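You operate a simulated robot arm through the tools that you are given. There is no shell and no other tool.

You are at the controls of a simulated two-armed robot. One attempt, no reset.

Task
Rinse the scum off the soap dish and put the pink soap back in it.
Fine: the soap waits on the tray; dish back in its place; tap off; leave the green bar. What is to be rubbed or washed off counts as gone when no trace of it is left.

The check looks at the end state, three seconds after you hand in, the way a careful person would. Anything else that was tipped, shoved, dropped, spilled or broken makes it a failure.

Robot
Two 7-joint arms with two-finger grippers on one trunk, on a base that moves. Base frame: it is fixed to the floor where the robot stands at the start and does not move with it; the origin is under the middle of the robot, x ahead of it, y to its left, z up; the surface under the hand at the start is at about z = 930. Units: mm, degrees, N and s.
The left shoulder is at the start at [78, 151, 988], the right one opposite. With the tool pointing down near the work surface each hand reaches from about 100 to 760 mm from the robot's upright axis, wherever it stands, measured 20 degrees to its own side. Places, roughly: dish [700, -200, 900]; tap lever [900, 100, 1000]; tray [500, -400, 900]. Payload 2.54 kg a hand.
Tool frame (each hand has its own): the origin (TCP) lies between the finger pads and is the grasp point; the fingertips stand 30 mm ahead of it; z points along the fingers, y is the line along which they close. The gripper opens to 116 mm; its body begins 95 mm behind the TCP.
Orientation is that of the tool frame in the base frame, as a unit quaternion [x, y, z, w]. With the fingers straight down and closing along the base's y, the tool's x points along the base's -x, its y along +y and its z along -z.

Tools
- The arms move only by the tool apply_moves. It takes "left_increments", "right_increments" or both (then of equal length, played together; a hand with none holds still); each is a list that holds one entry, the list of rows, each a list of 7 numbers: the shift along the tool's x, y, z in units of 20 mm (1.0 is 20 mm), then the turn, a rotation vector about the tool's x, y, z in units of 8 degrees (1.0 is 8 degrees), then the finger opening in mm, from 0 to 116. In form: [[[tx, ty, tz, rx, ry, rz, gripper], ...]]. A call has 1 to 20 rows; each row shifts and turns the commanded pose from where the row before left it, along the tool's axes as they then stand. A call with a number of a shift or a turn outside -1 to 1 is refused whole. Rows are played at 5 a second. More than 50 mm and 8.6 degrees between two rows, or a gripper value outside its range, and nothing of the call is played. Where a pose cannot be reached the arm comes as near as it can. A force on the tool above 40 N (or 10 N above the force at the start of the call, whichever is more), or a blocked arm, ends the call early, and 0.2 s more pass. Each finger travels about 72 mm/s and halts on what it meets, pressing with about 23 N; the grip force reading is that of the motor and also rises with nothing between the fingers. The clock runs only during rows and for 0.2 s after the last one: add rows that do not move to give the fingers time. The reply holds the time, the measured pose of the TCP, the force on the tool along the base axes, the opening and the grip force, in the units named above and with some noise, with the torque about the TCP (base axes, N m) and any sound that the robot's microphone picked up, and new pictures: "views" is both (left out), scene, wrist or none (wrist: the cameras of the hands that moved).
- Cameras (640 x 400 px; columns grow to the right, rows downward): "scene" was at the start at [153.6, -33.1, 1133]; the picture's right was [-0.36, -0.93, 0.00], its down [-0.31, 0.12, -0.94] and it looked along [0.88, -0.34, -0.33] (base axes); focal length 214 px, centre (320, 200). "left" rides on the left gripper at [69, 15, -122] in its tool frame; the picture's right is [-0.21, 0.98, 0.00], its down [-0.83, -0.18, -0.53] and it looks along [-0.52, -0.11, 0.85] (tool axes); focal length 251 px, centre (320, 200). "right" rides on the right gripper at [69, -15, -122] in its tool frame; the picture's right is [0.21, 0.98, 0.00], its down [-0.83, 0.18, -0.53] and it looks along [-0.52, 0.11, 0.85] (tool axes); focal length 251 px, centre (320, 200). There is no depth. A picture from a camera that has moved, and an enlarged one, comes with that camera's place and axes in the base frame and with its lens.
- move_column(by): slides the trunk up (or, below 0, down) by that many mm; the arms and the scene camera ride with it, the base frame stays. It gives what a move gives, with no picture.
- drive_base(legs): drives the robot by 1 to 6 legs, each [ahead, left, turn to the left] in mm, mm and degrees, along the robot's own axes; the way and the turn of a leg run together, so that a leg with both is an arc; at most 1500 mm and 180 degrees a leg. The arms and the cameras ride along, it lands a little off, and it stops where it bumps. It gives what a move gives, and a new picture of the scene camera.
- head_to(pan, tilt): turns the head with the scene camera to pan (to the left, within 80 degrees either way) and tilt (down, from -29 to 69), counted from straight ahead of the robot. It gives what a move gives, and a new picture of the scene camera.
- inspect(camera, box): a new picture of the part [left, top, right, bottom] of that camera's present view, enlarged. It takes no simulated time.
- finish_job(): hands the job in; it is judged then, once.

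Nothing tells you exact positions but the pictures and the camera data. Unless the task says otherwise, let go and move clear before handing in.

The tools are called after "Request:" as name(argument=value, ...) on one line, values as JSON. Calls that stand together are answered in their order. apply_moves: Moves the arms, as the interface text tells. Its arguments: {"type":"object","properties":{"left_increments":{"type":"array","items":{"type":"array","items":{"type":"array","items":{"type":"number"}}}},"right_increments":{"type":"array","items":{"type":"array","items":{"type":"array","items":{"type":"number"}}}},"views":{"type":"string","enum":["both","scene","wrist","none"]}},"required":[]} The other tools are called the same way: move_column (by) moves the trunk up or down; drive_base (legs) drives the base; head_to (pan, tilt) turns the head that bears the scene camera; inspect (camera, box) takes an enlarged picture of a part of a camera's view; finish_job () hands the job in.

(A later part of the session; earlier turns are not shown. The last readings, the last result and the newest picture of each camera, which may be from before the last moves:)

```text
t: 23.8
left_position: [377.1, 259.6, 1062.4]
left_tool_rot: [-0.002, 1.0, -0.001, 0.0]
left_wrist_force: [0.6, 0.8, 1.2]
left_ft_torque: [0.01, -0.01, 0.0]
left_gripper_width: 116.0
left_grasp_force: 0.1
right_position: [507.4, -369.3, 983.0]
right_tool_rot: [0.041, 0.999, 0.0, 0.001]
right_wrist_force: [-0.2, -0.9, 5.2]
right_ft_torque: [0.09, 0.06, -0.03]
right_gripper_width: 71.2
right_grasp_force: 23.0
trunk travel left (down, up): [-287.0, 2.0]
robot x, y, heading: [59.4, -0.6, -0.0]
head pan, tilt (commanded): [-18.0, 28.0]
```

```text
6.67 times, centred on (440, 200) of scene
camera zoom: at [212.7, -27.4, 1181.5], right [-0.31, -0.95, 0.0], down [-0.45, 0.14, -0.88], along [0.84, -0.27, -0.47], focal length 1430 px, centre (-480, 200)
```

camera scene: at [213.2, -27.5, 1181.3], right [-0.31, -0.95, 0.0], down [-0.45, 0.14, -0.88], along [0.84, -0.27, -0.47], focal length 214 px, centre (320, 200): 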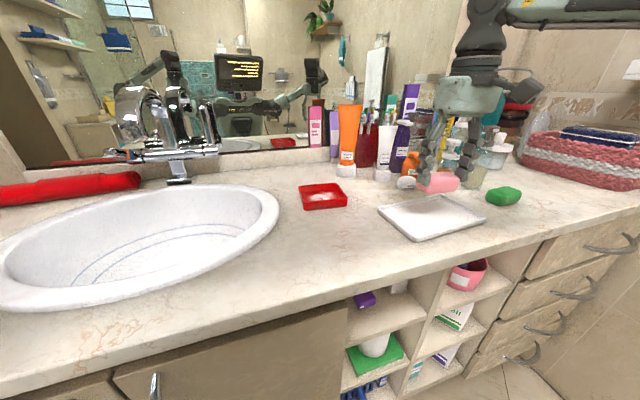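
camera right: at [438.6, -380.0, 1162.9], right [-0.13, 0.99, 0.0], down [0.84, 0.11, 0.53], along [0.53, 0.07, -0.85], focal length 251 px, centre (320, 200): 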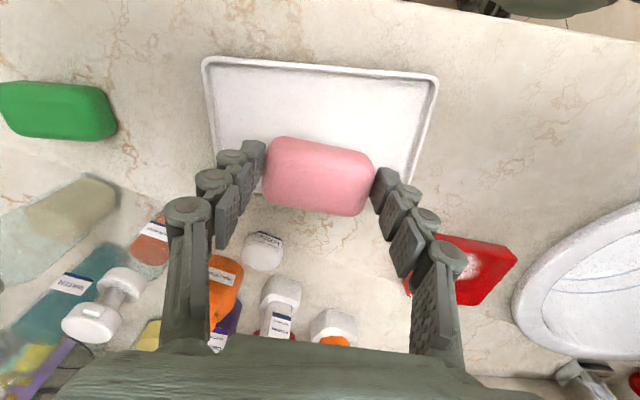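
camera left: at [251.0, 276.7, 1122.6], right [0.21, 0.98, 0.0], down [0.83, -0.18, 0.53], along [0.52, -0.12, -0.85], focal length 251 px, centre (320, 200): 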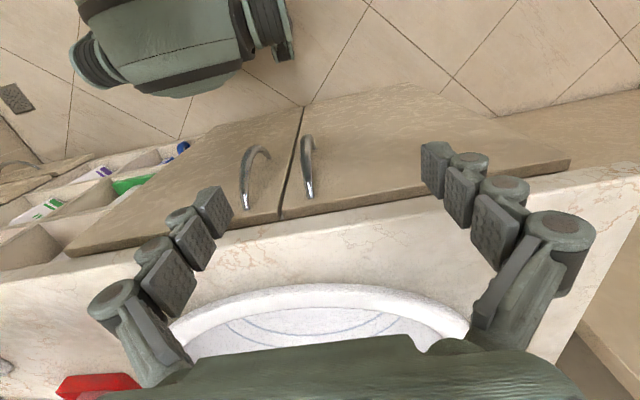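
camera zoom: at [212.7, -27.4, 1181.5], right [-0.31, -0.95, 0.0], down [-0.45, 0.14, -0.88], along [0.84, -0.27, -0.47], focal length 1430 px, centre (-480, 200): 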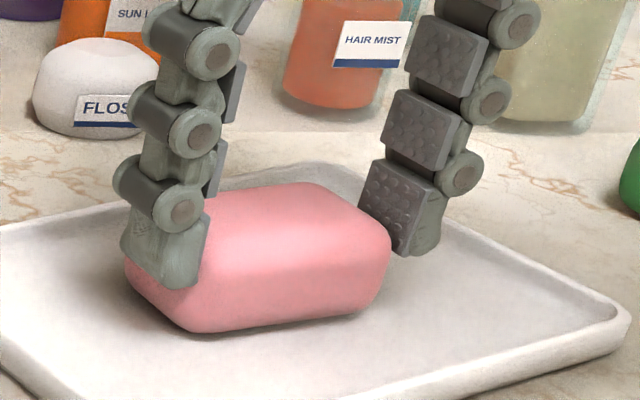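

Contact with the tray is felt (5 N). I release the soap and rise clear.

Request:
apply_moves(right_increments=[[[0, 0, 0, 0, 0, 0, 74], [0, 0, 0, 0, 0, 0, 80], [0, 0, 0, 0, 0, 0, 90], [0, 0, 0, 0, 0, 0, 95], [0, 0, -0.5, 0, 0, 0, 95], [0, 0, -1, 0, 0, 0, 95], [0, 0, -1, 0, 0, 0, 95], [0, 0, -1, 0, 0, 0, 100]]], views="both")

```text
t: 25.6
left_position: [379.3, 260.7, 1061.9]
left_tool_rot: [-0.001, 1.0, -0.002, 0.0]
left_wrist_force: [0.6, -0.1, 0.8]
left_ft_torque: [0.0, 0.02, -0.03]
left_gripper_width: 116.2
left_grasp_force: 0.0
right_position: [505.5, -368.7, 1053.5]
right_tool_rot: [0.04, 0.999, 0.001, 0.001]
right_wrist_force: [0.4, 0.3, -0.1]
right_ft_torque: [0.02, 0.02, -0.03]
right_gripper_width: 100.3
right_grasp_force: 0.0
trunk travel left (down, up): [-287.0, 2.0]
robot x, y, heading: [58.4, -0.0, 0.1]
head pan, tilt (commanded): [-18.0, 28.0]
camera scene: at [213.0, -27.4, 1181.3], right [-0.31, -0.95, 0.0], down [-0.45, 0.14, -0.88], along [0.84, -0.27, -0.47], focal length 214 px, centre (320, 200)
camera right: at [438.3, -377.8, 1174.9], right [-0.14, 0.99, 0.0], down [0.84, 0.11, 0.53], along [0.53, 0.07, -0.85], focal length 251 px, centre (320, 200)
```

scene: 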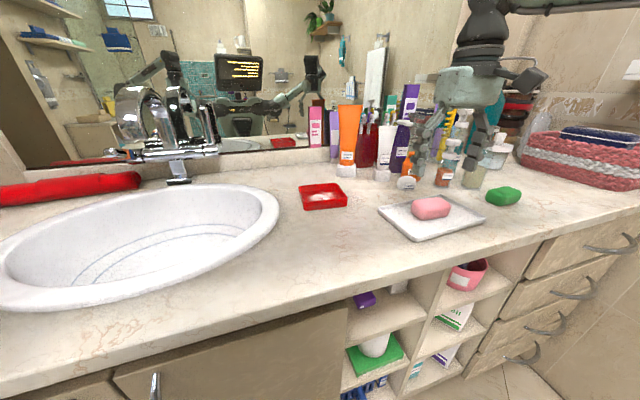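
right: 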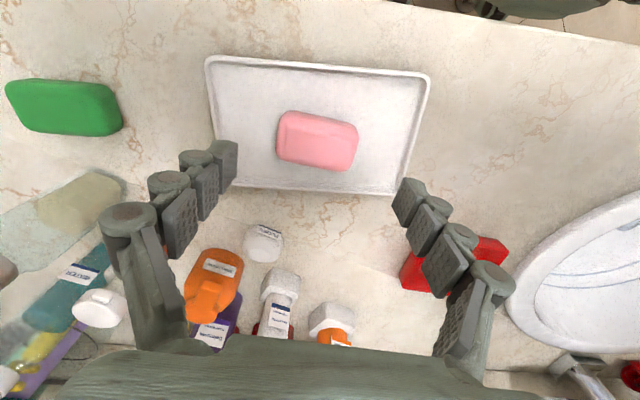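

The soap rests on the tray. Now I record the dish's exact place and study the tap from this higher viewpoint.

Request:
inspect(camera="scene", box=[280, 165, 370, 225])

Request:
inspect(camera="scene", box=[90, 70, 250, 200])

Request:
head_to(pan=12, tilt=20)

```text
6.67 times, centred on (325, 195) of scene
camera zoom: at [213.0, -27.4, 1181.3], right [-0.31, -0.95, 0.0], down [-0.45, 0.14, -0.88], along [0.84, -0.27, -0.47], focal length 1430 px, centre (287, 233)
```

zoom: 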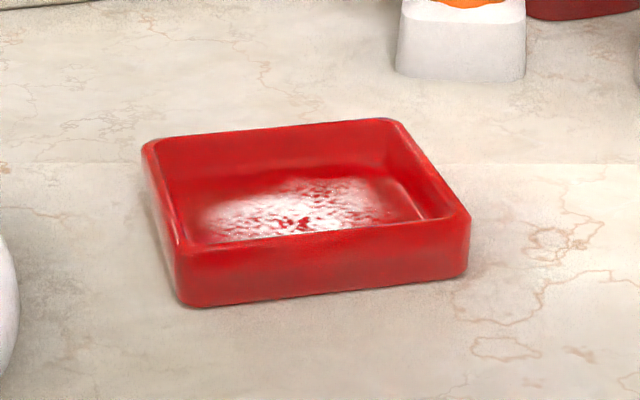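

```text
3.08 times, centred on (170, 135) of scene
camera zoom: at [213.0, -27.4, 1181.3], right [-0.31, -0.95, 0.0], down [-0.45, 0.14, -0.88], along [0.84, -0.27, -0.47], focal length 660 px, centre (782, 400)
```

zoom: 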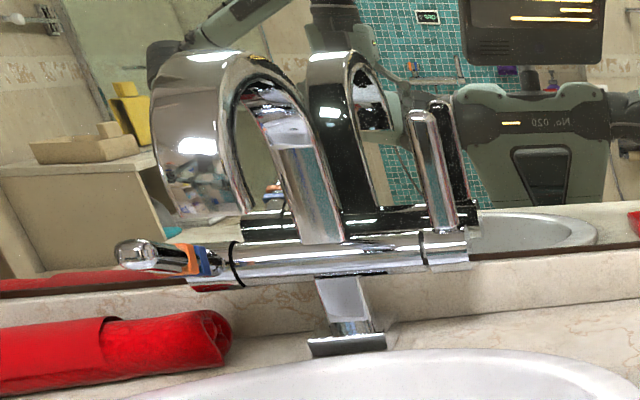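

```text
t: 26.5
left_position: [378.6, 260.7, 1063.5]
left_tool_rot: [-0.001, 1.0, 0.0, 0.0]
left_wrist_force: [-0.8, -0.5, -0.1]
left_ft_torque: [-0.02, -0.03, -0.01]
left_gripper_width: 116.2
left_grasp_force: 0.0
right_position: [507.6, -369.6, 1053.0]
right_tool_rot: [0.041, 0.999, 0.001, 0.0]
right_wrist_force: [0.2, 0.1, 0.7]
right_ft_torque: [-0.01, 0.01, 0.02]
right_gripper_width: 100.1
right_grasp_force: 0.1
trunk travel left (down, up): [-287.0, 2.0]
robot x, y, heading: [59.7, -0.4, -0.2]
head pan, tilt (commanded): [12.0, 20.0]
camera scene: at [217.4, 20.0, 1194.2], right [0.21, -0.98, 0.0], down [-0.33, -0.07, -0.94], along [0.92, 0.2, -0.34], focal length 214 px, centre (320, 200)
```

scene: 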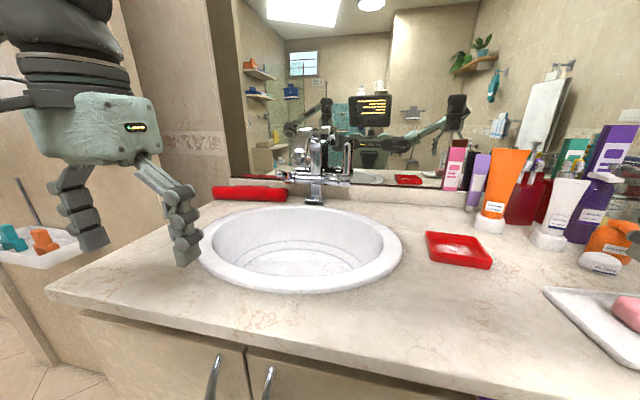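

Request:
inspect(camera="scene", box=[270, 115, 370, 215])

Request:
inspect(camera="left", box=[0, 0, 640, 400])

```text
4.00 times, centred on (320, 165) of scene
camera zoom: at [217.4, 20.0, 1194.2], right [0.21, -0.98, 0.0], down [-0.33, -0.07, -0.94], along [0.92, 0.2, -0.34], focal length 858 px, centre (320, 340)
```

zoom: 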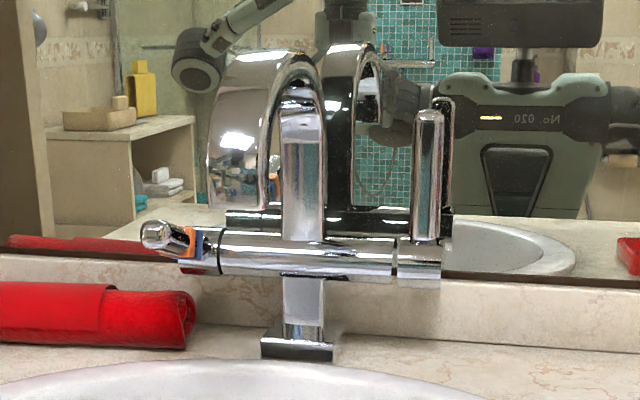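

```text
1.00 times, centred on (320, 200) of left (not enlarged: the box is as wide or as high as the picture)
camera zoom: at [310.7, 276.8, 1184.7], right [0.21, 0.98, 0.0], down [0.83, -0.18, 0.53], along [0.52, -0.11, -0.85], focal length 251 px, centre (320, 200)
```

zoom: 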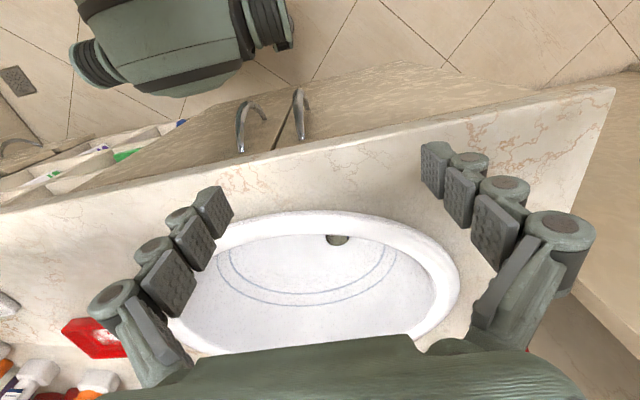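

I locate the spout outlet near (715, 180, 1090) and the lever (about 20 mm thick, z 1035–1135) near (890, 77). To pin these down I'll tilt the left hand forward and use its wrist camera as a second viewpoint.

Request:
apply_moves(left_increments=[[[0, 0, 0, 0, -1, 0, 116], [0, 0, 0, 0, -1, 0, 100], [0, 0, 0, 0, -1, 0, 80], [0, 0, 0, 0, -1, 0, 60], [0, 0, 0, 0, -1, 0, 60], [0, 0, 0, 0, -0.625, 0, 60], [-0.8, 0.1, 0.6, 0, 0, 0, 60], [-0.8, 0.1, 0.6, 0, 0, 0, 60], [-0.8, 0.1, 0.6, 0, 0, 0, 60], [-0.8, 0.1, 0.6, 0, 0, 0, 60]]], views="both")

```text
t: 28.7
left_position: [479.9, 280.6, 1120.6]
left_tool_rot: [-0.001, 0.924, 0.0, 0.382]
left_wrist_force: [-0.3, 0.0, -0.1]
left_ft_torque: [0.01, 0.0, -0.01]
left_gripper_width: 59.9
left_grasp_force: 0.1
left hand out of reach, approached as far as the arm can: row 4, 5, 6
right_position: [507.6, -369.5, 1053.9]
right_tool_rot: [0.041, 0.999, 0.001, 0.0]
right_wrist_force: [0.3, -0.3, -0.1]
right_ft_torque: [-0.01, -0.01, 0.0]
right_gripper_width: 99.8
right_grasp_force: 0.0
trunk travel left (down, up): [-287.0, 2.0]
robot x, y, heading: [57.5, -3.1, 0.0]
head pan, tilt (commanded): [12.0, 20.0]
camera scene: at [217.7, 20.0, 1194.1], right [0.21, -0.98, 0.0], down [-0.33, -0.07, -0.94], along [0.92, 0.2, -0.34], focal length 214 px, centre (320, 200)
camera left: at [345.8, 296.7, 1159.1], right [0.15, 0.98, 0.15], down [0.21, -0.18, 0.96], along [0.97, -0.11, -0.23], focal length 251 px, centre (320, 200)
```

scene: 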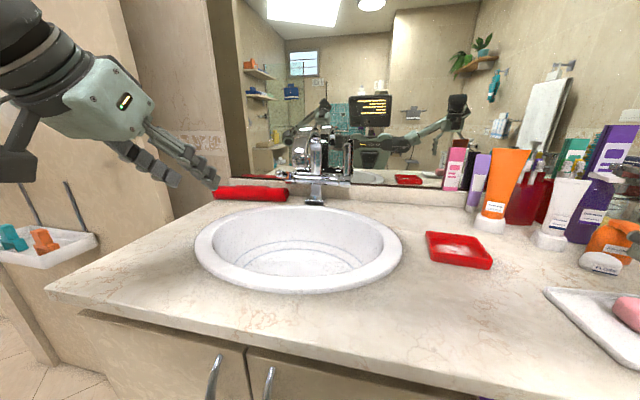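
left: 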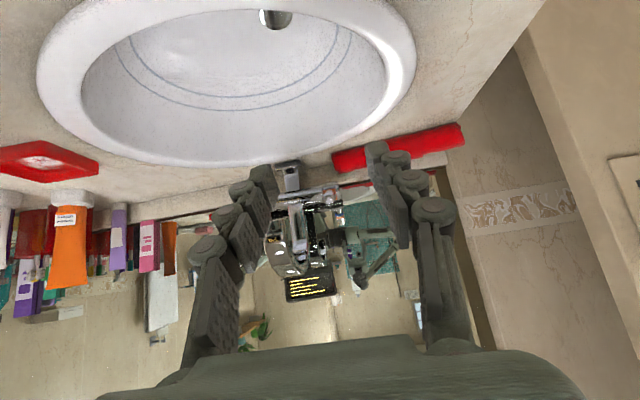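

Request:
inspect(camera="left", box=[230, 150, 390, 310])

```text
2.50 times, centred on (310, 230) of left
camera zoom: at [345.8, 296.7, 1159.1], right [0.15, 0.98, 0.15], down [0.21, -0.18, 0.96], along [0.97, -0.11, -0.23], focal length 629 px, centre (345, 125)
```

zoom: 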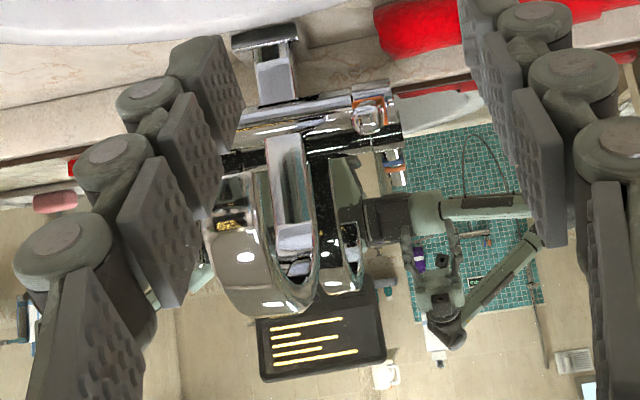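

Request:
apply_moves(left_increments=[[[0, -1, 0, 0, 0, 0, 75], [0, -1, 0, 0, 0, 0, 90], [0, -1, 0, 0, 0, 0, 105], [0, -1, 0, 0, 0, 0, 116], [0, -1, 0, 0, 0, 0, 116], [0, 0, 0, 0, 0, 0, 116]]], views="wrist")

Request:
inspect(camera="left", box=[230, 130, 390, 290])

```text
t: 30.1
left_position: [479.1, 179.4, 1122.0]
left_tool_rot: [-0.002, 0.924, 0.0, 0.382]
left_wrist_force: [0.0, 0.6, 0.2]
left_ft_torque: [0.0, 0.02, 0.02]
left_gripper_width: 116.0
left_grasp_force: 0.0
right_position: [507.2, -368.8, 1053.4]
right_tool_rot: [0.041, 0.999, 0.001, 0.0]
right_wrist_force: [-0.6, -0.2, -0.6]
right_ft_torque: [0.0, -0.01, 0.02]
right_gripper_width: 99.8
right_grasp_force: 0.0
trunk travel left (down, up): [-287.0, 2.0]
robot x, y, heading: [61.4, -1.5, -0.0]
head pan, tilt (commanded): [12.0, 20.0]
camera left: at [345.1, 195.5, 1159.4], right [0.15, 0.98, 0.15], down [0.21, -0.18, 0.96], along [0.97, -0.11, -0.23], focal length 251 px, centre (320, 200)
```

left: 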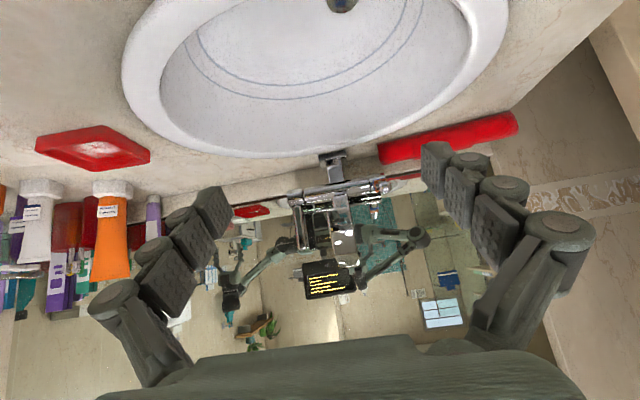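

```text
2.50 times, centred on (310, 210) of left
camera zoom: at [345.1, 195.5, 1159.4], right [0.15, 0.98, 0.15], down [0.21, -0.18, 0.96], along [0.97, -0.11, -0.23], focal length 629 px, centre (345, 175)
```

zoom: 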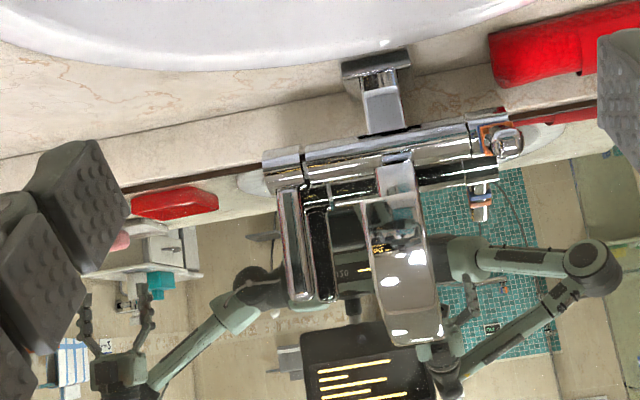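

Triangulated: lever tip ≈ (905, 79, 1132), hub ≈ (890, 82, 1016), spout outlet ≈ (725, 181, 1089). I'll park the left hand to the side and bring the right hand up in front of the lever from the right, where it stays well away from the spout.

Request:
apply_moves(left_increments=[[[0.3, 0.9, -0.3, 0, 0, 0, 100], [0.3, 0.9, -0.3, 0, 0, 0, 80], [0.3, 0.9, -0.3, 0, 0, 0, 60], [0.3, 0.9, -0.3, 0, 0, 0, 60], [0.3, 0.9, -0.3, 0, 0, 0, 60], [0.3, 0.5, -0.3, 0, 0, 0, 60], [0.3, 0, -0.3, 0, 0, 0, 60], [0, 0, 0, 0, 0, 0, 60], [0, 0, 0, 0, 0, 0, 60], [0, 0, 0, 0, 0, 0, 60], [0, 0, 0, 0, 0, 0, 60], [0, 0, 0, 0, 0, 0, 60], [0, 0, 0, 0, 0, 0, 60]]], right_increments=[[[0, 0, -0.9, 0, 0, 0, 90], [0, 0, -0.9, 0, 0, 0, 80], [0, 0.95, -0.4, 0, 0, 0, 70], [0, 0.95, -0.4, 0, 0, 0, 60], [0, 0.95, -0.2, 0, 0, 0, 60], [0, 0.95, 0, 0, 0, 0, 60], [0, 0.95, 0, 0, 0, 0, 60], [0, 0.95, 0, 0, 0, 0, 60], [0, 0.95, 0, 0, 0, 0, 60], [0, 0.95, 0, 0, 0, 0, 60], [0, 0.95, 0, 0, 0, -1, 60], [0, 0.95, 0, 0, 0, -1, 60], [0, 0.9, 0, 0, 0, -0.1, 60]]], views="scene")

```text
t: 32.9
left_position: [421.3, 280.0, 1119.9]
left_tool_rot: [-0.002, 0.924, 0.0, 0.382]
left_wrist_force: [-0.2, 0.3, 0.0]
left_ft_torque: [-0.01, 0.0, -0.01]
left_gripper_width: 60.1
left_grasp_force: 0.1
right_position: [516.2, -162.9, 1111.6]
right_tool_rot: [-0.107, 0.994, 0.002, 0.001]
right_wrist_force: [0.0, 0.5, -0.1]
right_ft_torque: [-0.01, -0.03, 0.03]
right_gripper_width: 59.8
right_grasp_force: 0.1
trunk travel left (down, up): [-287.0, 2.0]
robot x, y, heading: [62.4, 0.8, -0.0]
head pan, tilt (commanded): [12.0, 20.0]
camera scene: at [217.3, 20.4, 1194.2], right [0.21, -0.98, 0.0], down [-0.33, -0.07, -0.94], along [0.92, 0.2, -0.34], focal length 214 px, centre (320, 200)
```

scene: 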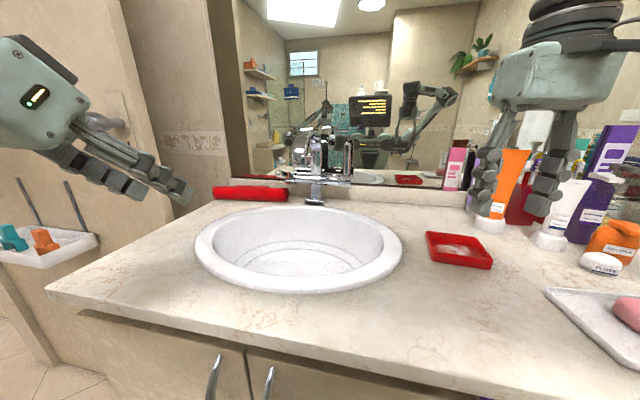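

Request:
apply_moves(right_increments=[[[-0.55, 0.6, 0, 0, -1, 0, 60], [-0.545, 0.6, 0.077, 0, -1, 0, 60], [-0.529, 0.6, 0.152, 0, -1, 0, 60], [-0.502, 0.6, 0.224, 0, -1, 0, 60], [-0.466, 0.6, 0.292, 0, -1, 0, 60], [-0.421, 0.6, 0.354, 0, -1, 0, 60], [-0.368, 0.6, 0.409, 0, -1, 0, 60], [-0.307, 0.6, 0.456, 0, -1, 0, 60], [-0.241, 0.6, 0.495, 0, -1, 0, 60], [-0.17, 0.6, 0.523, 0, -1, 0, 60], [-0.096, 0.6, 0.542, 0, -1, 0, 60], [-0.02, 0.6, 0.55, 0, -0.25, 0, 60], [0, 0, 0, 0, 0, 0, 60]]], views="both")

```text
t: 35.7
left_position: [421.7, 278.3, 1119.0]
left_tool_rot: [-0.001, 0.924, 0.0, 0.382]
left_wrist_force: [0.4, 0.2, 0.1]
left_ft_torque: [-0.02, 0.02, -0.02]
left_gripper_width: 60.0
left_grasp_force: 0.0
right_position: [615.7, -5.1, 1112.7]
right_tool_rot: [-0.075, 0.703, 0.076, 0.703]
right_wrist_force: [0.5, 0.2, -0.1]
right_ft_torque: [-0.01, 0.02, -0.01]
right_gripper_width: 60.2
right_grasp_force: 0.1
right hand out of reach, approached as far as the arm can: row 12
trunk travel left (down, up): [-287.0, 2.0]
robot x, y, heading: [60.6, -1.9, -0.0]
head pan, tilt (commanded): [12.0, 20.0]
camera scene: at [217.5, 20.0, 1194.2], right [0.21, -0.98, 0.0], down [-0.33, -0.07, -0.94], along [0.92, 0.2, -0.34], focal length 214 px, centre (320, 200)
camera right: at [501.8, -46.1, 1042.3], right [-0.21, 0.95, -0.21], down [-0.56, 0.06, 0.83], along [0.8, 0.29, 0.52], focal length 251 px, centre (320, 200)
```

scene: 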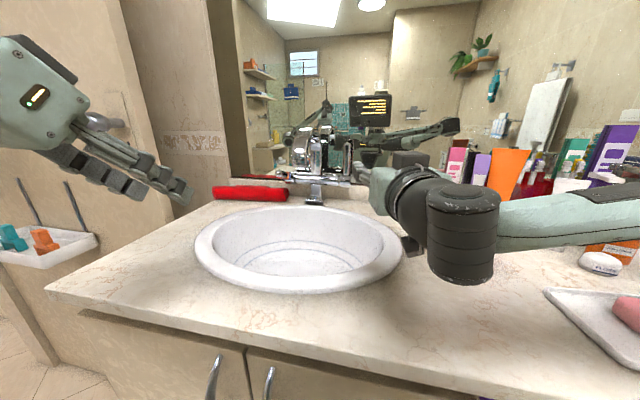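
right: 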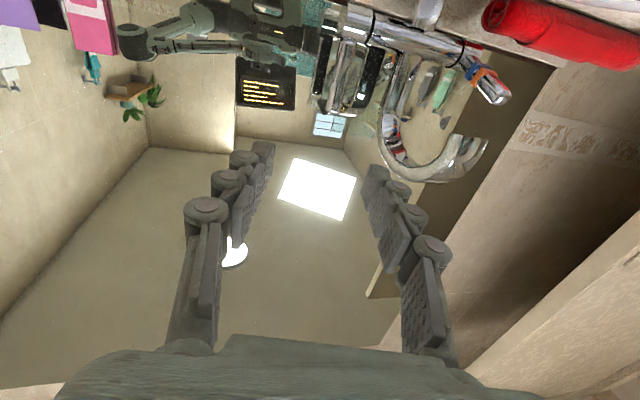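

The right hand now points forward at lever height. I align sideways and move to about 100 mm short of the lever.

Request:
apply_moves(right_increments=[[[0.05, 0.35, 0.9, 0, 0, 0, 60], [0.05, 0.35, 0.9, 0, 0, 0, 60], [0.05, 0.35, 0.9, 0, 0, 0, 60], [0.05, 0, 0.9, 0, 0, 0, 60], [0.05, 0, 0.9, 0, 0, 0, 60], [0, 0, 0.9, 0, 0, 0, 60], [0, 0, 0.9, 0, 0, 0, 60], [0, 0, 0.9, 0, 0, 0, 60], [0, 0, 0.9, 0, 0, 0, 60], [0, 0, 0.9, 0, 0, 0, 60], [0, 0, 0.9, 0, 0, 0, 60], [0, 0, 0, 0, 0, 0, 60]]], views="both")

Request:
inspect(camera="scene", box=[260, 110, 420, 210])

```text
t: 38.3
left_position: [420.6, 278.7, 1120.5]
left_tool_rot: [-0.001, 0.924, -0.001, 0.383]
left_wrist_force: [-0.1, 0.0, -0.6]
left_ft_torque: [0.0, -0.04, -0.02]
left_gripper_width: 59.7
left_grasp_force: 0.1
right_position: [782.9, -29.3, 1144.6]
right_tool_rot: [-0.075, 0.704, 0.075, 0.702]
right_wrist_force: [-0.5, 0.0, 0.6]
right_ft_torque: [-0.02, -0.01, 0.01]
right_gripper_width: 59.7
right_grasp_force: 0.1
right hand out of reach, approached as far as the arm can: row 1, 2, 3, 4, 5, 6, 7, 8, 9, 10, 11
trunk travel left (down, up): [-287.0, 2.0]
robot x, y, heading: [58.8, -2.3, 0.5]
head pan, tilt (commanded): [12.0, 20.0]
camera scene: at [217.4, 20.1, 1194.2], right [0.21, -0.98, 0.0], down [-0.33, -0.07, -0.94], along [0.92, 0.2, -0.34], focal length 214 px, centre (320, 200)
camera right: at [667.3, -69.2, 1076.1], right [-0.21, 0.95, -0.21], down [-0.56, 0.06, 0.83], along [0.8, 0.29, 0.52], focal length 251 px, centre (320, 200)
```

scene: 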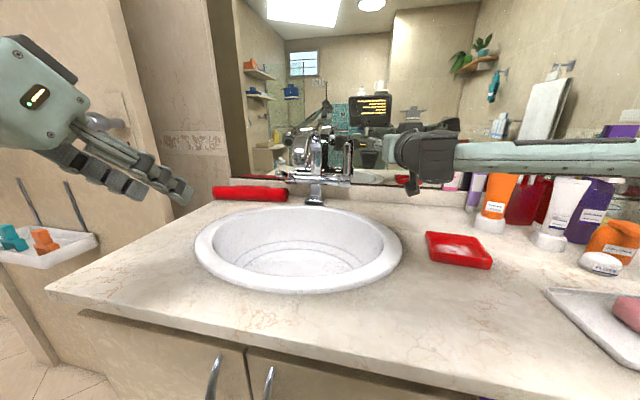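
right: 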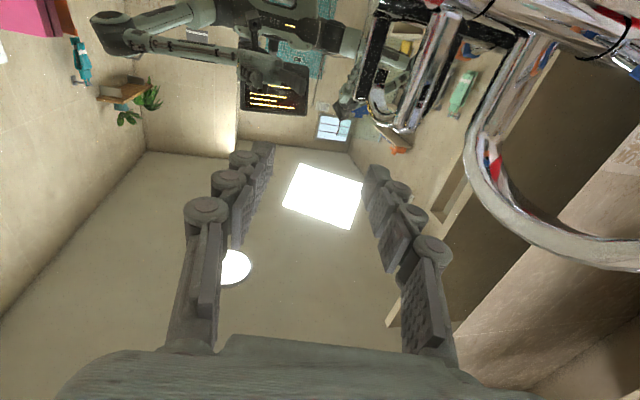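

```text
4.00 times, centred on (340, 160) of scene
camera zoom: at [217.4, 20.1, 1194.2], right [0.21, -0.98, 0.0], down [-0.33, -0.07, -0.94], along [0.92, 0.2, -0.34], focal length 858 px, centre (240, 360)
```

zoom: 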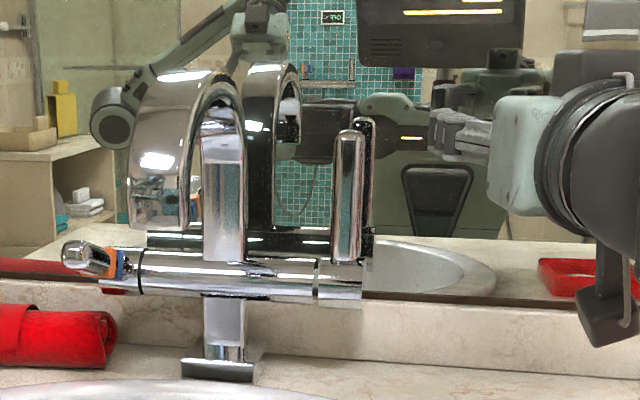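

Pure horizontal pointing runs into the arm's limits, so I'll pitch the fingers 30° downward, which suits the arm better, and line up with the lever again.

Request:
apply_moves(right_increments=[[[0, 0, 0, 0, 0.94, 0, 60], [0, 0, 0, 0, 0.94, 0, 60], [0, 0, 0, 0, 0.94, 0, 60], [0, 0, 0, 0, 0.93, 0, 60], [0, 0.8, 0, 0, 0, 0, 60], [0, 0.8, 0, 0, 0, 0, 60], [0, 0.8, 0, 0, 0, 0, 60], [0, 0.8, 0, 0, 0, 0, 60], [0, 0.8, 0, 0, 0, 0, 60], [0, 0, 0, 0, 0, 0, 60]]], views="both")

```text
t: 40.5
left_position: [421.4, 278.4, 1120.0]
left_tool_rot: [-0.001, 0.924, 0.0, 0.383]
left_wrist_force: [0.5, -0.5, -0.6]
left_ft_torque: [0.04, 0.01, 0.01]
left_gripper_width: 59.8
left_grasp_force: 0.0
right_position: [762.8, -20.6, 1145.0]
right_tool_rot: [-0.079, 0.747, 0.07, 0.656]
right_wrist_force: [-0.3, 0.4, 0.2]
right_ft_torque: [-0.03, -0.01, 0.01]
right_gripper_width: 60.3
right_grasp_force: 0.2
right hand out of reach, approached as far as the arm can: row 2, 3, 4, 5, 6, 7, 8, 9
trunk travel left (down, up): [-287.0, 2.0]
robot x, y, heading: [56.3, 3.4, 0.1]
head pan, tilt (commanded): [12.0, 20.0]
camera scene: at [217.4, 20.0, 1194.2], right [0.21, -0.98, 0.0], down [-0.33, -0.07, -0.94], along [0.92, 0.2, -0.34], focal length 214 px, centre (320, 200)
camera right: at [639.3, -63.0, 1092.7], right [-0.23, 0.95, -0.21], down [-0.45, 0.09, 0.89], along [0.86, 0.3, 0.41], focal length 251 px, centre (320, 200)
```

scene: 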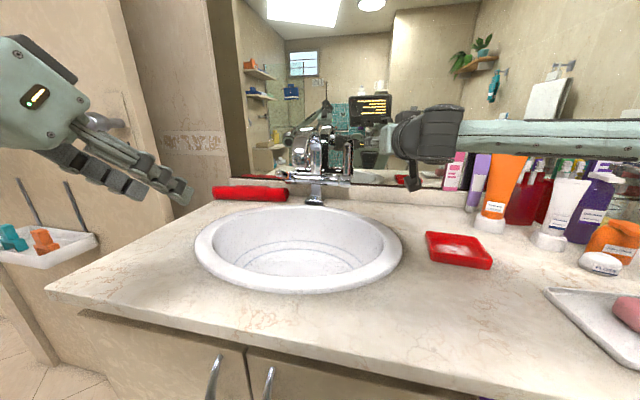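
right: 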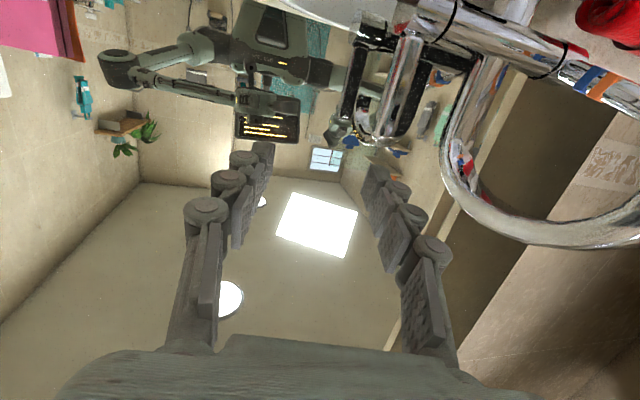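

The arm has folded into an awkward configuration with the elbow out sideways. I'll back out while turning the tool down again, to re-approach in a natural posture.

Request:
apply_moves(right_increments=[[[0.07, -0.3, -0.495, 0, 1, 0, 60], [0.138, -0.3, -0.481, 0, 1, 0, 60], [0.203, -0.3, -0.457, 0, 1, 0, 60], [0.265, -0.3, -0.424, 0, 1, 0, 60], [0.321, -0.3, -0.383, 0, 1, 0, 60], [0.372, -0.3, -0.335, 0, 1, 0, 60], [0.415, -0.3, -0.28, 0, 1, 0, 60], [0.449, -0.3, -0.219, 0, 1, 0, 60], [0.476, -0.3, -0.155, 0, 1, 0, 60], [0.492, -0.3, -0.087, 0, 1, 0, 60], [0, 0, 0, 0, 0, 0, 60]]], views="scene")

```text
t: 42.9
left_position: [422.0, 278.8, 1119.5]
left_tool_rot: [-0.001, 0.924, 0.0, 0.382]
left_wrist_force: [0.7, 0.8, -0.7]
left_ft_torque: [-0.01, 0.02, 0.01]
left_gripper_width: 60.0
left_grasp_force: 0.1
right_position: [692.8, -206.5, 1170.0]
right_tool_rot: [-0.102, 0.982, 0.019, 0.16]
right_wrist_force: [-0.7, -0.2, 0.0]
right_ft_torque: [0.03, -0.01, -0.04]
right_gripper_width: 60.0
right_grasp_force: 0.0
right hand out of reach, approached as far as the arm can: row 4, 5, 6, 7, 8, 9, 10
trunk travel left (down, up): [-287.0, 2.0]
robot x, y, heading: [57.6, 3.9, 0.1]
head pan, tilt (commanded): [12.0, 20.0]
camera scene: at [217.4, 20.1, 1194.2], right [0.21, -0.98, 0.0], down [-0.33, -0.07, -0.94], along [0.92, 0.2, -0.34], focal length 214 px, centre (320, 200)
```

scene: 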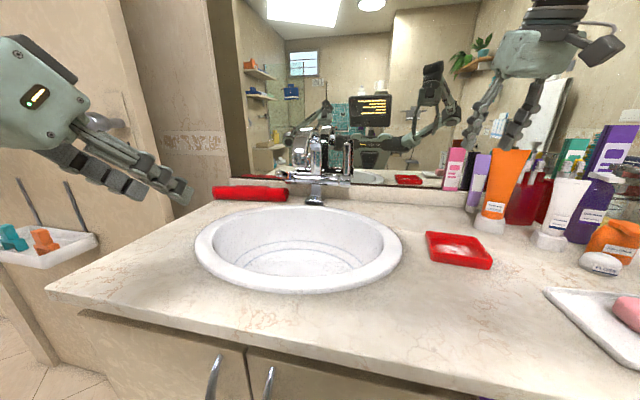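

Request:
apply_moves(right_increments=[[[0.9, 0, -0.3, 0, 1, 0, 60], [0.9, 0, -0.15, 0, 1, 0, 60], [0.9, 0, 0, 0, 0.3, 0, 60], [0.9, 0, 0, 0, 0, 0, 60], [0.9, 0, 0, 0, 0, 0, 60], [0.9, 0.2, 0.3, 0, 0, 0, 60], [0.9, 0.2, 0.9, 0, 0, 0, 60], [0.9, 0, 0.9, 0, 0, 0, 60], [0, 0, 0.9, 0, 0, 0, 60], [0, 0, 0.9, 0, 0, 0, 60], [0, 0, 0, 0, 0, 0, 60]]], views="scene")

```text
t: 45.3
left_position: [422.3, 279.5, 1120.7]
left_tool_rot: [-0.002, 0.924, 0.0, 0.382]
left_wrist_force: [-0.4, -0.2, -0.2]
left_ft_torque: [-0.04, 0.03, -0.02]
left_gripper_width: 60.0
left_grasp_force: 0.1
right_position: [536.9, -239.1, 1081.3]
right_tool_rot: [-0.103, 0.995, 0.002, 0.001]
right_wrist_force: [0.2, 0.3, 0.7]
right_ft_torque: [0.02, -0.01, -0.02]
right_gripper_width: 59.8
right_grasp_force: 0.1
right hand out of reach, approached as far as the arm can: row 1, 2
trunk travel left (down, up): [-287.0, 2.0]
robot x, y, heading: [61.3, -0.3, 0.1]
head pan, tilt (commanded): [12.0, 20.0]
camera scene: at [217.4, 20.1, 1194.2], right [0.21, -0.98, 0.0], down [-0.33, -0.07, -0.94], along [0.92, 0.2, -0.34], focal length 214 px, centre (320, 200)
```

scene: 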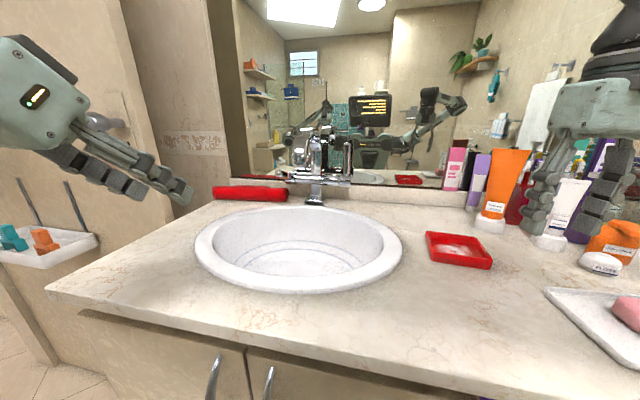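

The arm is back in a natural pose. Its forearm naturally comes in from the right, so I'll try yawing the tool ~40° left and pitching it 45° for the lever approach.

Request:
apply_moves(right_increments=[[[0, 0, 0, 0, 0, -0.875, 60], [0, 0, 0, 0, 0, -0.875, 60], [0, 0, 0, 0, 0, -0.875, 60], [0, 0, 0, 0, 0, -0.875, 60], [-0.8, 0, 0, 0, -0.94, 0, 60], [-0.793, 0, 0.104, 0, -0.94, 0, 60], [-0.773, 0, 0.207, 0, -0.94, 0, 60], [-0.739, 0, 0.306, 0, -0.94, 0, 60], [-0.693, 0, 0.4, 0, -0.94, 0, 60], [-0.635, 0, 0.487, 0, -0.94, 0, 60], [0, 0, 0, 0, 0, 0, 60]]], views="scene")

```text
t: 47.7
left_position: [420.9, 278.3, 1119.8]
left_tool_rot: [-0.002, 0.924, 0.001, 0.382]
left_wrist_force: [0.6, 0.2, 0.1]
left_ft_torque: [0.03, 0.01, 0.01]
left_gripper_width: 59.9
left_grasp_force: 0.1
right_position: [610.2, -174.5, 1080.5]
right_tool_rot: [-0.314, 0.867, 0.133, 0.364]
right_wrist_force: [0.4, -0.4, -0.2]
right_ft_torque: [0.02, 0.01, 0.02]
right_gripper_width: 59.7
right_grasp_force: 0.1
trunk travel left (down, up): [-287.0, 2.0]
robot x, y, heading: [60.1, -0.7, 0.3]
head pan, tilt (commanded): [12.0, 20.0]
camera scene: at [217.4, 20.1, 1194.2], right [0.21, -0.98, 0.0], down [-0.33, -0.07, -0.94], along [0.92, 0.2, -0.34], focal length 214 px, centre (320, 200)
```

scene: 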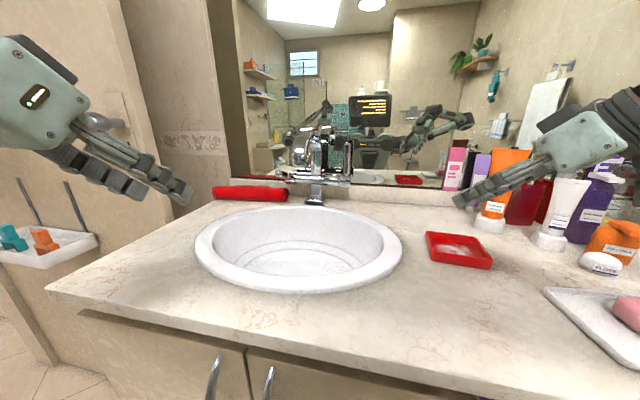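

That posture is fully reachable and nearly on the line to the lever. I advance along it, rising slightly, to about 135 mm short of the lever.

Request:
apply_moves(right_increments=[[[-0.884, 0.02, 0.589, 0, 0, 0, 60], [-0.884, 0.02, 0.589, 0, 0, 0, 60], [-0.884, 0.02, 0.589, 0, 0, 0, 60], [-0.884, 0.02, 0.589, 0, 0, 0, 60], [-0.884, 0.02, 0.589, 0, 0, 0, 60], [-0.884, 0.02, 0.589, 0, 0, 0, 60], [-0.884, 0.02, 0.589, 0, 0, 0, 60], [-0.884, 0.02, 0.589, 0, 0, 0, 60], [-0.884, 0.02, 0.589, 0, 0, 0, 60], [-0.884, 0.02, 0.589, 0, 0, 0, 60], [-0.884, 0.02, 0.589, 0, 0, 0, 60], [-0.884, 0.02, 0.589, 0, 0, 0, 60]]], views="both")

```text
t: 50.3
left_position: [422.1, 277.5, 1118.8]
left_tool_rot: [-0.002, 0.924, 0.0, 0.383]
left_wrist_force: [0.6, 0.0, -0.4]
left_ft_torque: [-0.01, 0.0, 0.01]
left_gripper_width: 60.2
left_grasp_force: 0.0
right_position: [759.4, -46.7, 1124.3]
right_tool_rot: [-0.314, 0.867, 0.132, 0.362]
right_wrist_force: [-0.8, 0.0, -0.6]
right_ft_torque: [-0.01, -0.02, -0.02]
right_gripper_width: 60.0
right_grasp_force: 0.1
right hand out of reach, approached as far as the arm can: row 10, 11, 12
trunk travel left (down, up): [-287.0, 2.0]
robot x, y, heading: [61.6, -2.1, 0.4]
head pan, tilt (commanded): [12.0, 20.0]
camera scene: at [217.3, 20.0, 1194.2], right [0.21, -0.98, 0.0], down [-0.33, -0.07, -0.94], along [0.92, 0.2, -0.34], focal length 214 px, centre (320, 200)
camera right: at [665.6, -145.2, 1159.5], right [-0.74, 0.65, -0.15], down [0.04, 0.27, 0.96], along [0.67, 0.71, -0.22], focal length 251 px, centre (320, 200)
```

scene: 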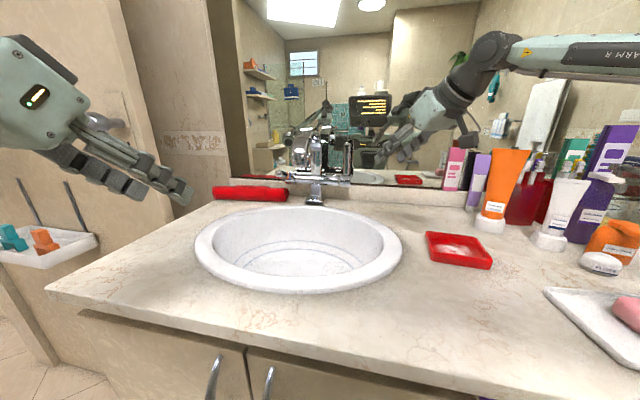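
right: 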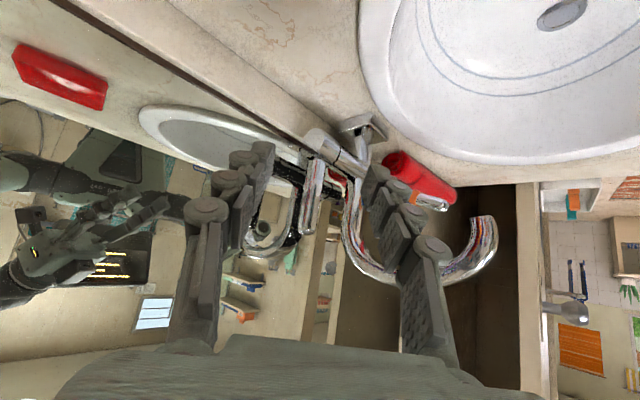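

This posture tops out about 190 mm short of the lever. I'll see whether the base can creep closer to the cabinet.

Request:
drive_base(legs=[[30, 0, 0]])

```text
t: 51.1
left_position: [452.7, 279.2, 1119.0]
left_tool_rot: [-0.001, 0.924, -0.001, 0.383]
left_wrist_force: [-0.2, -0.4, -0.3]
left_ft_torque: [0.02, -0.01, -0.03]
left_gripper_width: 60.2
left_grasp_force: 0.1
right_position: [789.0, -47.3, 1122.0]
right_tool_rot: [-0.314, 0.868, 0.132, 0.362]
right_wrist_force: [1.1, -0.1, -0.7]
right_ft_torque: [0.01, -0.03, 0.04]
right_gripper_width: 59.7
right_grasp_force: 0.0
trunk travel left (down, up): [-287.0, 2.0]
robot x, y, heading: [89.5, 2.8, 0.3]
head pan, tilt (commanded): [12.0, 20.0]
camera scene: at [248.0, 20.1, 1194.0], right [0.21, -0.98, 0.0], down [-0.34, -0.07, -0.94], along [0.92, 0.2, -0.34], focal length 214 px, centre (320, 200)
```

scene: 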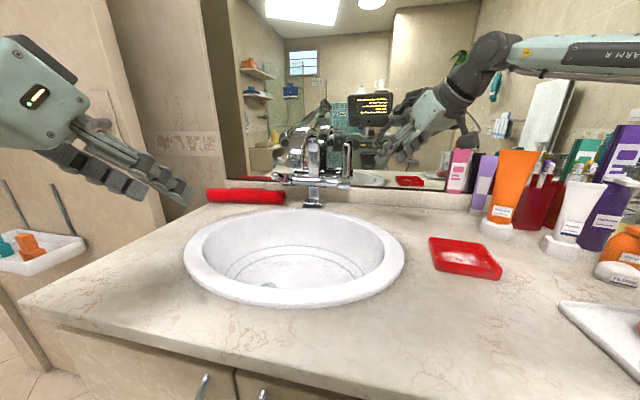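

Request:
head_to(pan=0, tilt=69)

```text
t: 52.3
left_position: [451.5, 279.2, 1118.7]
left_tool_rot: [-0.001, 0.924, -0.001, 0.382]
left_wrist_force: [0.4, 0.2, 0.8]
left_ft_torque: [0.0, -0.04, 0.02]
left_gripper_width: 60.3
left_grasp_force: 0.0
right_position: [788.4, -46.4, 1122.9]
right_tool_rot: [-0.314, 0.867, 0.132, 0.363]
right_wrist_force: [-0.8, 0.4, 0.0]
right_ft_torque: [-0.03, -0.04, 0.0]
right_gripper_width: 60.1
right_grasp_force: 0.1
trunk travel left (down, up): [-287.0, 2.0]
robot x, y, heading: [88.2, 2.6, -0.1]
head pan, tilt (commanded): [0.0, 68.8]
camera scene: at [211.9, 0.7, 1126.7], right [0.0, -1.0, 0.0], down [-0.93, 0.0, -0.36], along [0.36, 0.0, -0.93], focal length 214 px, centre (320, 200)
```

scene: 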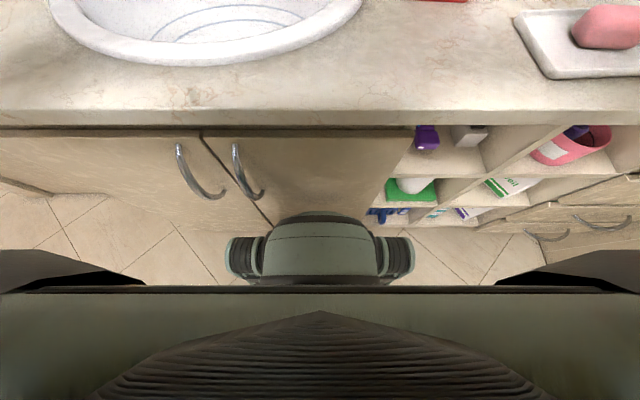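

Request:
drive_base(legs=[[50, 0, 0]])

```text
t: 53.2
left_position: [465.1, 276.9, 1119.9]
left_tool_rot: [0.0, 0.924, -0.002, 0.382]
left_wrist_force: [-0.2, 0.0, -0.3]
left_ft_torque: [-0.01, -0.03, -0.02]
left_gripper_width: 59.9
left_grasp_force: 0.2
right_position: [799.6, -50.2, 1124.8]
right_tool_rot: [-0.313, 0.867, 0.132, 0.364]
right_wrist_force: [0.2, 0.1, 0.4]
right_ft_torque: [0.04, -0.03, 0.01]
right_gripper_width: 59.7
right_grasp_force: 0.1
trunk travel left (down, up): [-287.0, 2.0]
robot x, y, heading: [102.4, -1.5, -0.1]
head pan, tilt (commanded): [0.0, 68.8]
stopped in leg 1: the robot was blocked; the commanded pose is now the measured one
camera scene: at [225.1, -0.5, 1126.8], right [0.0, -1.0, 0.0], down [-0.93, 0.0, -0.36], along [0.36, 0.0, -0.93], focal length 214 px, centre (320, 200)
```

scene: 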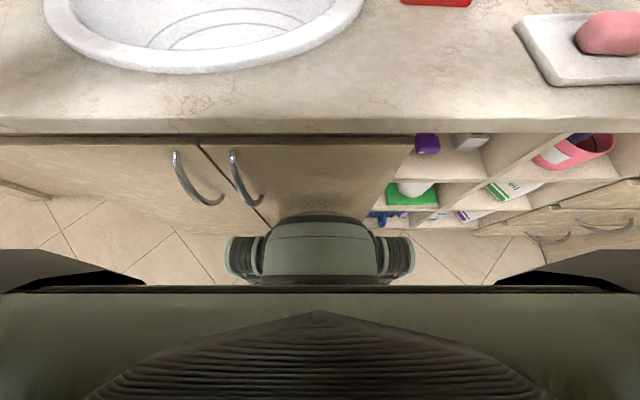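

The base is now flush with the cabinet at x ≈ 102. I'll look left to see how much room there is to strafe the robot left.

Request:
head_to(pan=60, tilt=25)

```text
t: 54.5
left_position: [464.4, 276.7, 1120.5]
left_tool_rot: [0.0, 0.924, 0.0, 0.383]
left_wrist_force: [1.5, 0.1, -0.4]
left_ft_torque: [0.05, 0.01, -0.04]
left_gripper_width: 59.7
left_grasp_force: 0.0
right_position: [802.7, -50.4, 1124.7]
right_tool_rot: [-0.312, 0.867, 0.132, 0.364]
right_wrist_force: [0.2, -0.4, 0.8]
right_ft_torque: [0.01, -0.01, 0.01]
right_gripper_width: 60.0
right_grasp_force: 0.0
trunk travel left (down, up): [-287.0, 2.0]
robot x, y, heading: [104.1, -0.9, 0.0]
head pan, tilt (commanded): [60.0, 25.0]
camera scene: at [215.3, 79.3, 1186.1], right [0.87, -0.5, 0.0], down [-0.21, -0.37, -0.91], along [0.45, 0.78, -0.42], focal length 214 px, centre (320, 200)
```

scene: 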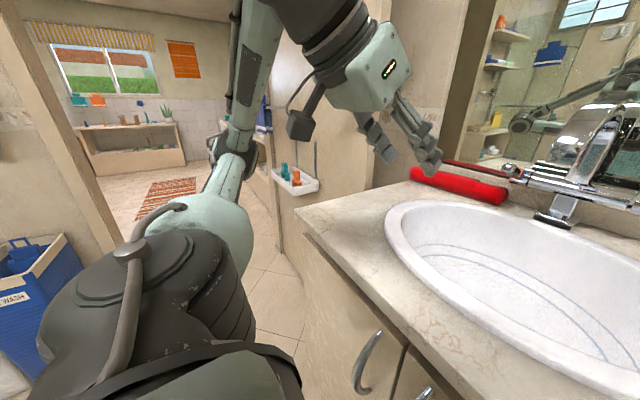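

There's a wall and small wall tray to the left, so I prefer not to strafe far. I'll test reaching on with a flatter pitch from here.

Request:
apply_moves(right_increments=[[[-0.2, 0, 0.2, 0, -0.8, 0, 60], [-0.2, 0, 0.2, 0, -0.8, 0, 60], [-0.3, 0, 0.4, 0, -0.4, 0, 60], [-0.3, 0, 0.5, 0, 0, 0, 60], [-0.3, 0, 0.5, 0, 0, 0, 60], [-0.3, 0, 0.5, 0, 0, 0, 60]]], views="wrist")

Request:
head_to(pan=5, tilt=15)

```text
t: 55.9
left_position: [465.8, 276.7, 1120.2]
left_tool_rot: [-0.001, 0.924, 0.0, 0.383]
left_wrist_force: [0.7, 0.4, 0.4]
left_ft_torque: [0.01, -0.02, 0.0]
left_gripper_width: 60.0
left_grasp_force: 0.1
right_position: [845.3, -14.3, 1129.6]
right_tool_rot: [-0.292, 0.808, 0.176, 0.481]
right_wrist_force: [-0.1, 0.3, 0.2]
right_ft_torque: [-0.02, 0.03, 0.04]
right_gripper_width: 60.2
right_grasp_force: 0.1
trunk travel left (down, up): [-287.0, 2.0]
robot x, y, heading: [102.3, -3.3, 0.4]
head pan, tilt (commanded): [60.0, 25.0]
camera right: at [747.9, -115.7, 1125.3], right [-0.7, 0.69, -0.19], down [-0.17, 0.09, 0.98], along [0.69, 0.72, 0.06], focal length 251 px, centre (320, 200)
```

right: 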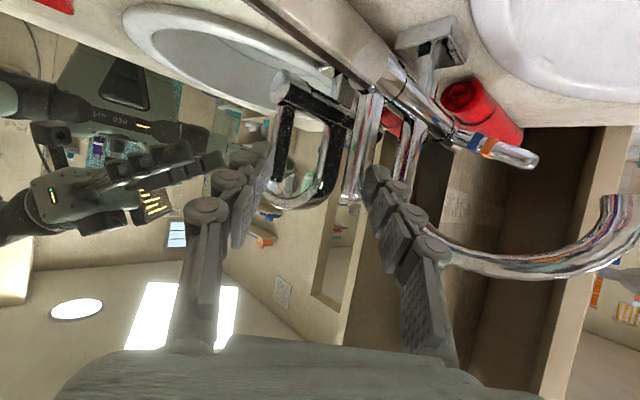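

```text
t: 57.1
left_position: [466.5, 277.4, 1119.4]
left_tool_rot: [-0.001, 0.924, 0.0, 0.383]
left_wrist_force: [-0.7, -0.3, 1.5]
left_ft_torque: [0.0, 0.02, 0.02]
left_gripper_width: 60.0
left_grasp_force: 0.2
right_position: [845.3, -14.9, 1128.1]
right_tool_rot: [-0.291, 0.808, 0.176, 0.481]
right_wrist_force: [0.3, 0.4, 0.2]
right_ft_torque: [-0.02, 0.0, -0.02]
right_gripper_width: 60.2
right_grasp_force: 0.1
trunk travel left (down, up): [-287.0, 2.0]
robot x, y, heading: [105.0, 1.7, 0.3]
head pan, tilt (commanded): [5.0, 15.0]
camera scene: at [262.6, 7.5, 1202.3], right [0.09, -1.0, 0.0], down [-0.26, -0.02, -0.97], along [0.96, 0.08, -0.26], focal length 214 px, centre (320, 200)
```

scene: 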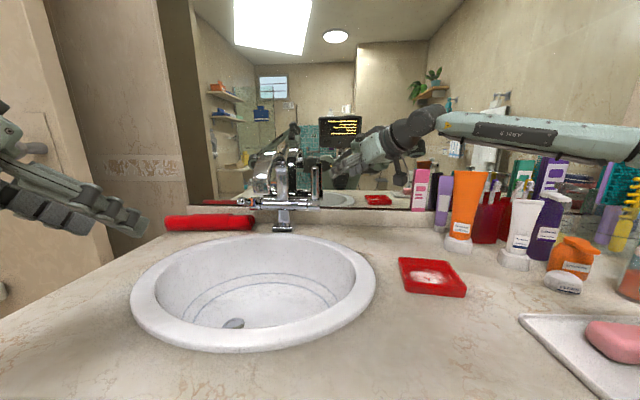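

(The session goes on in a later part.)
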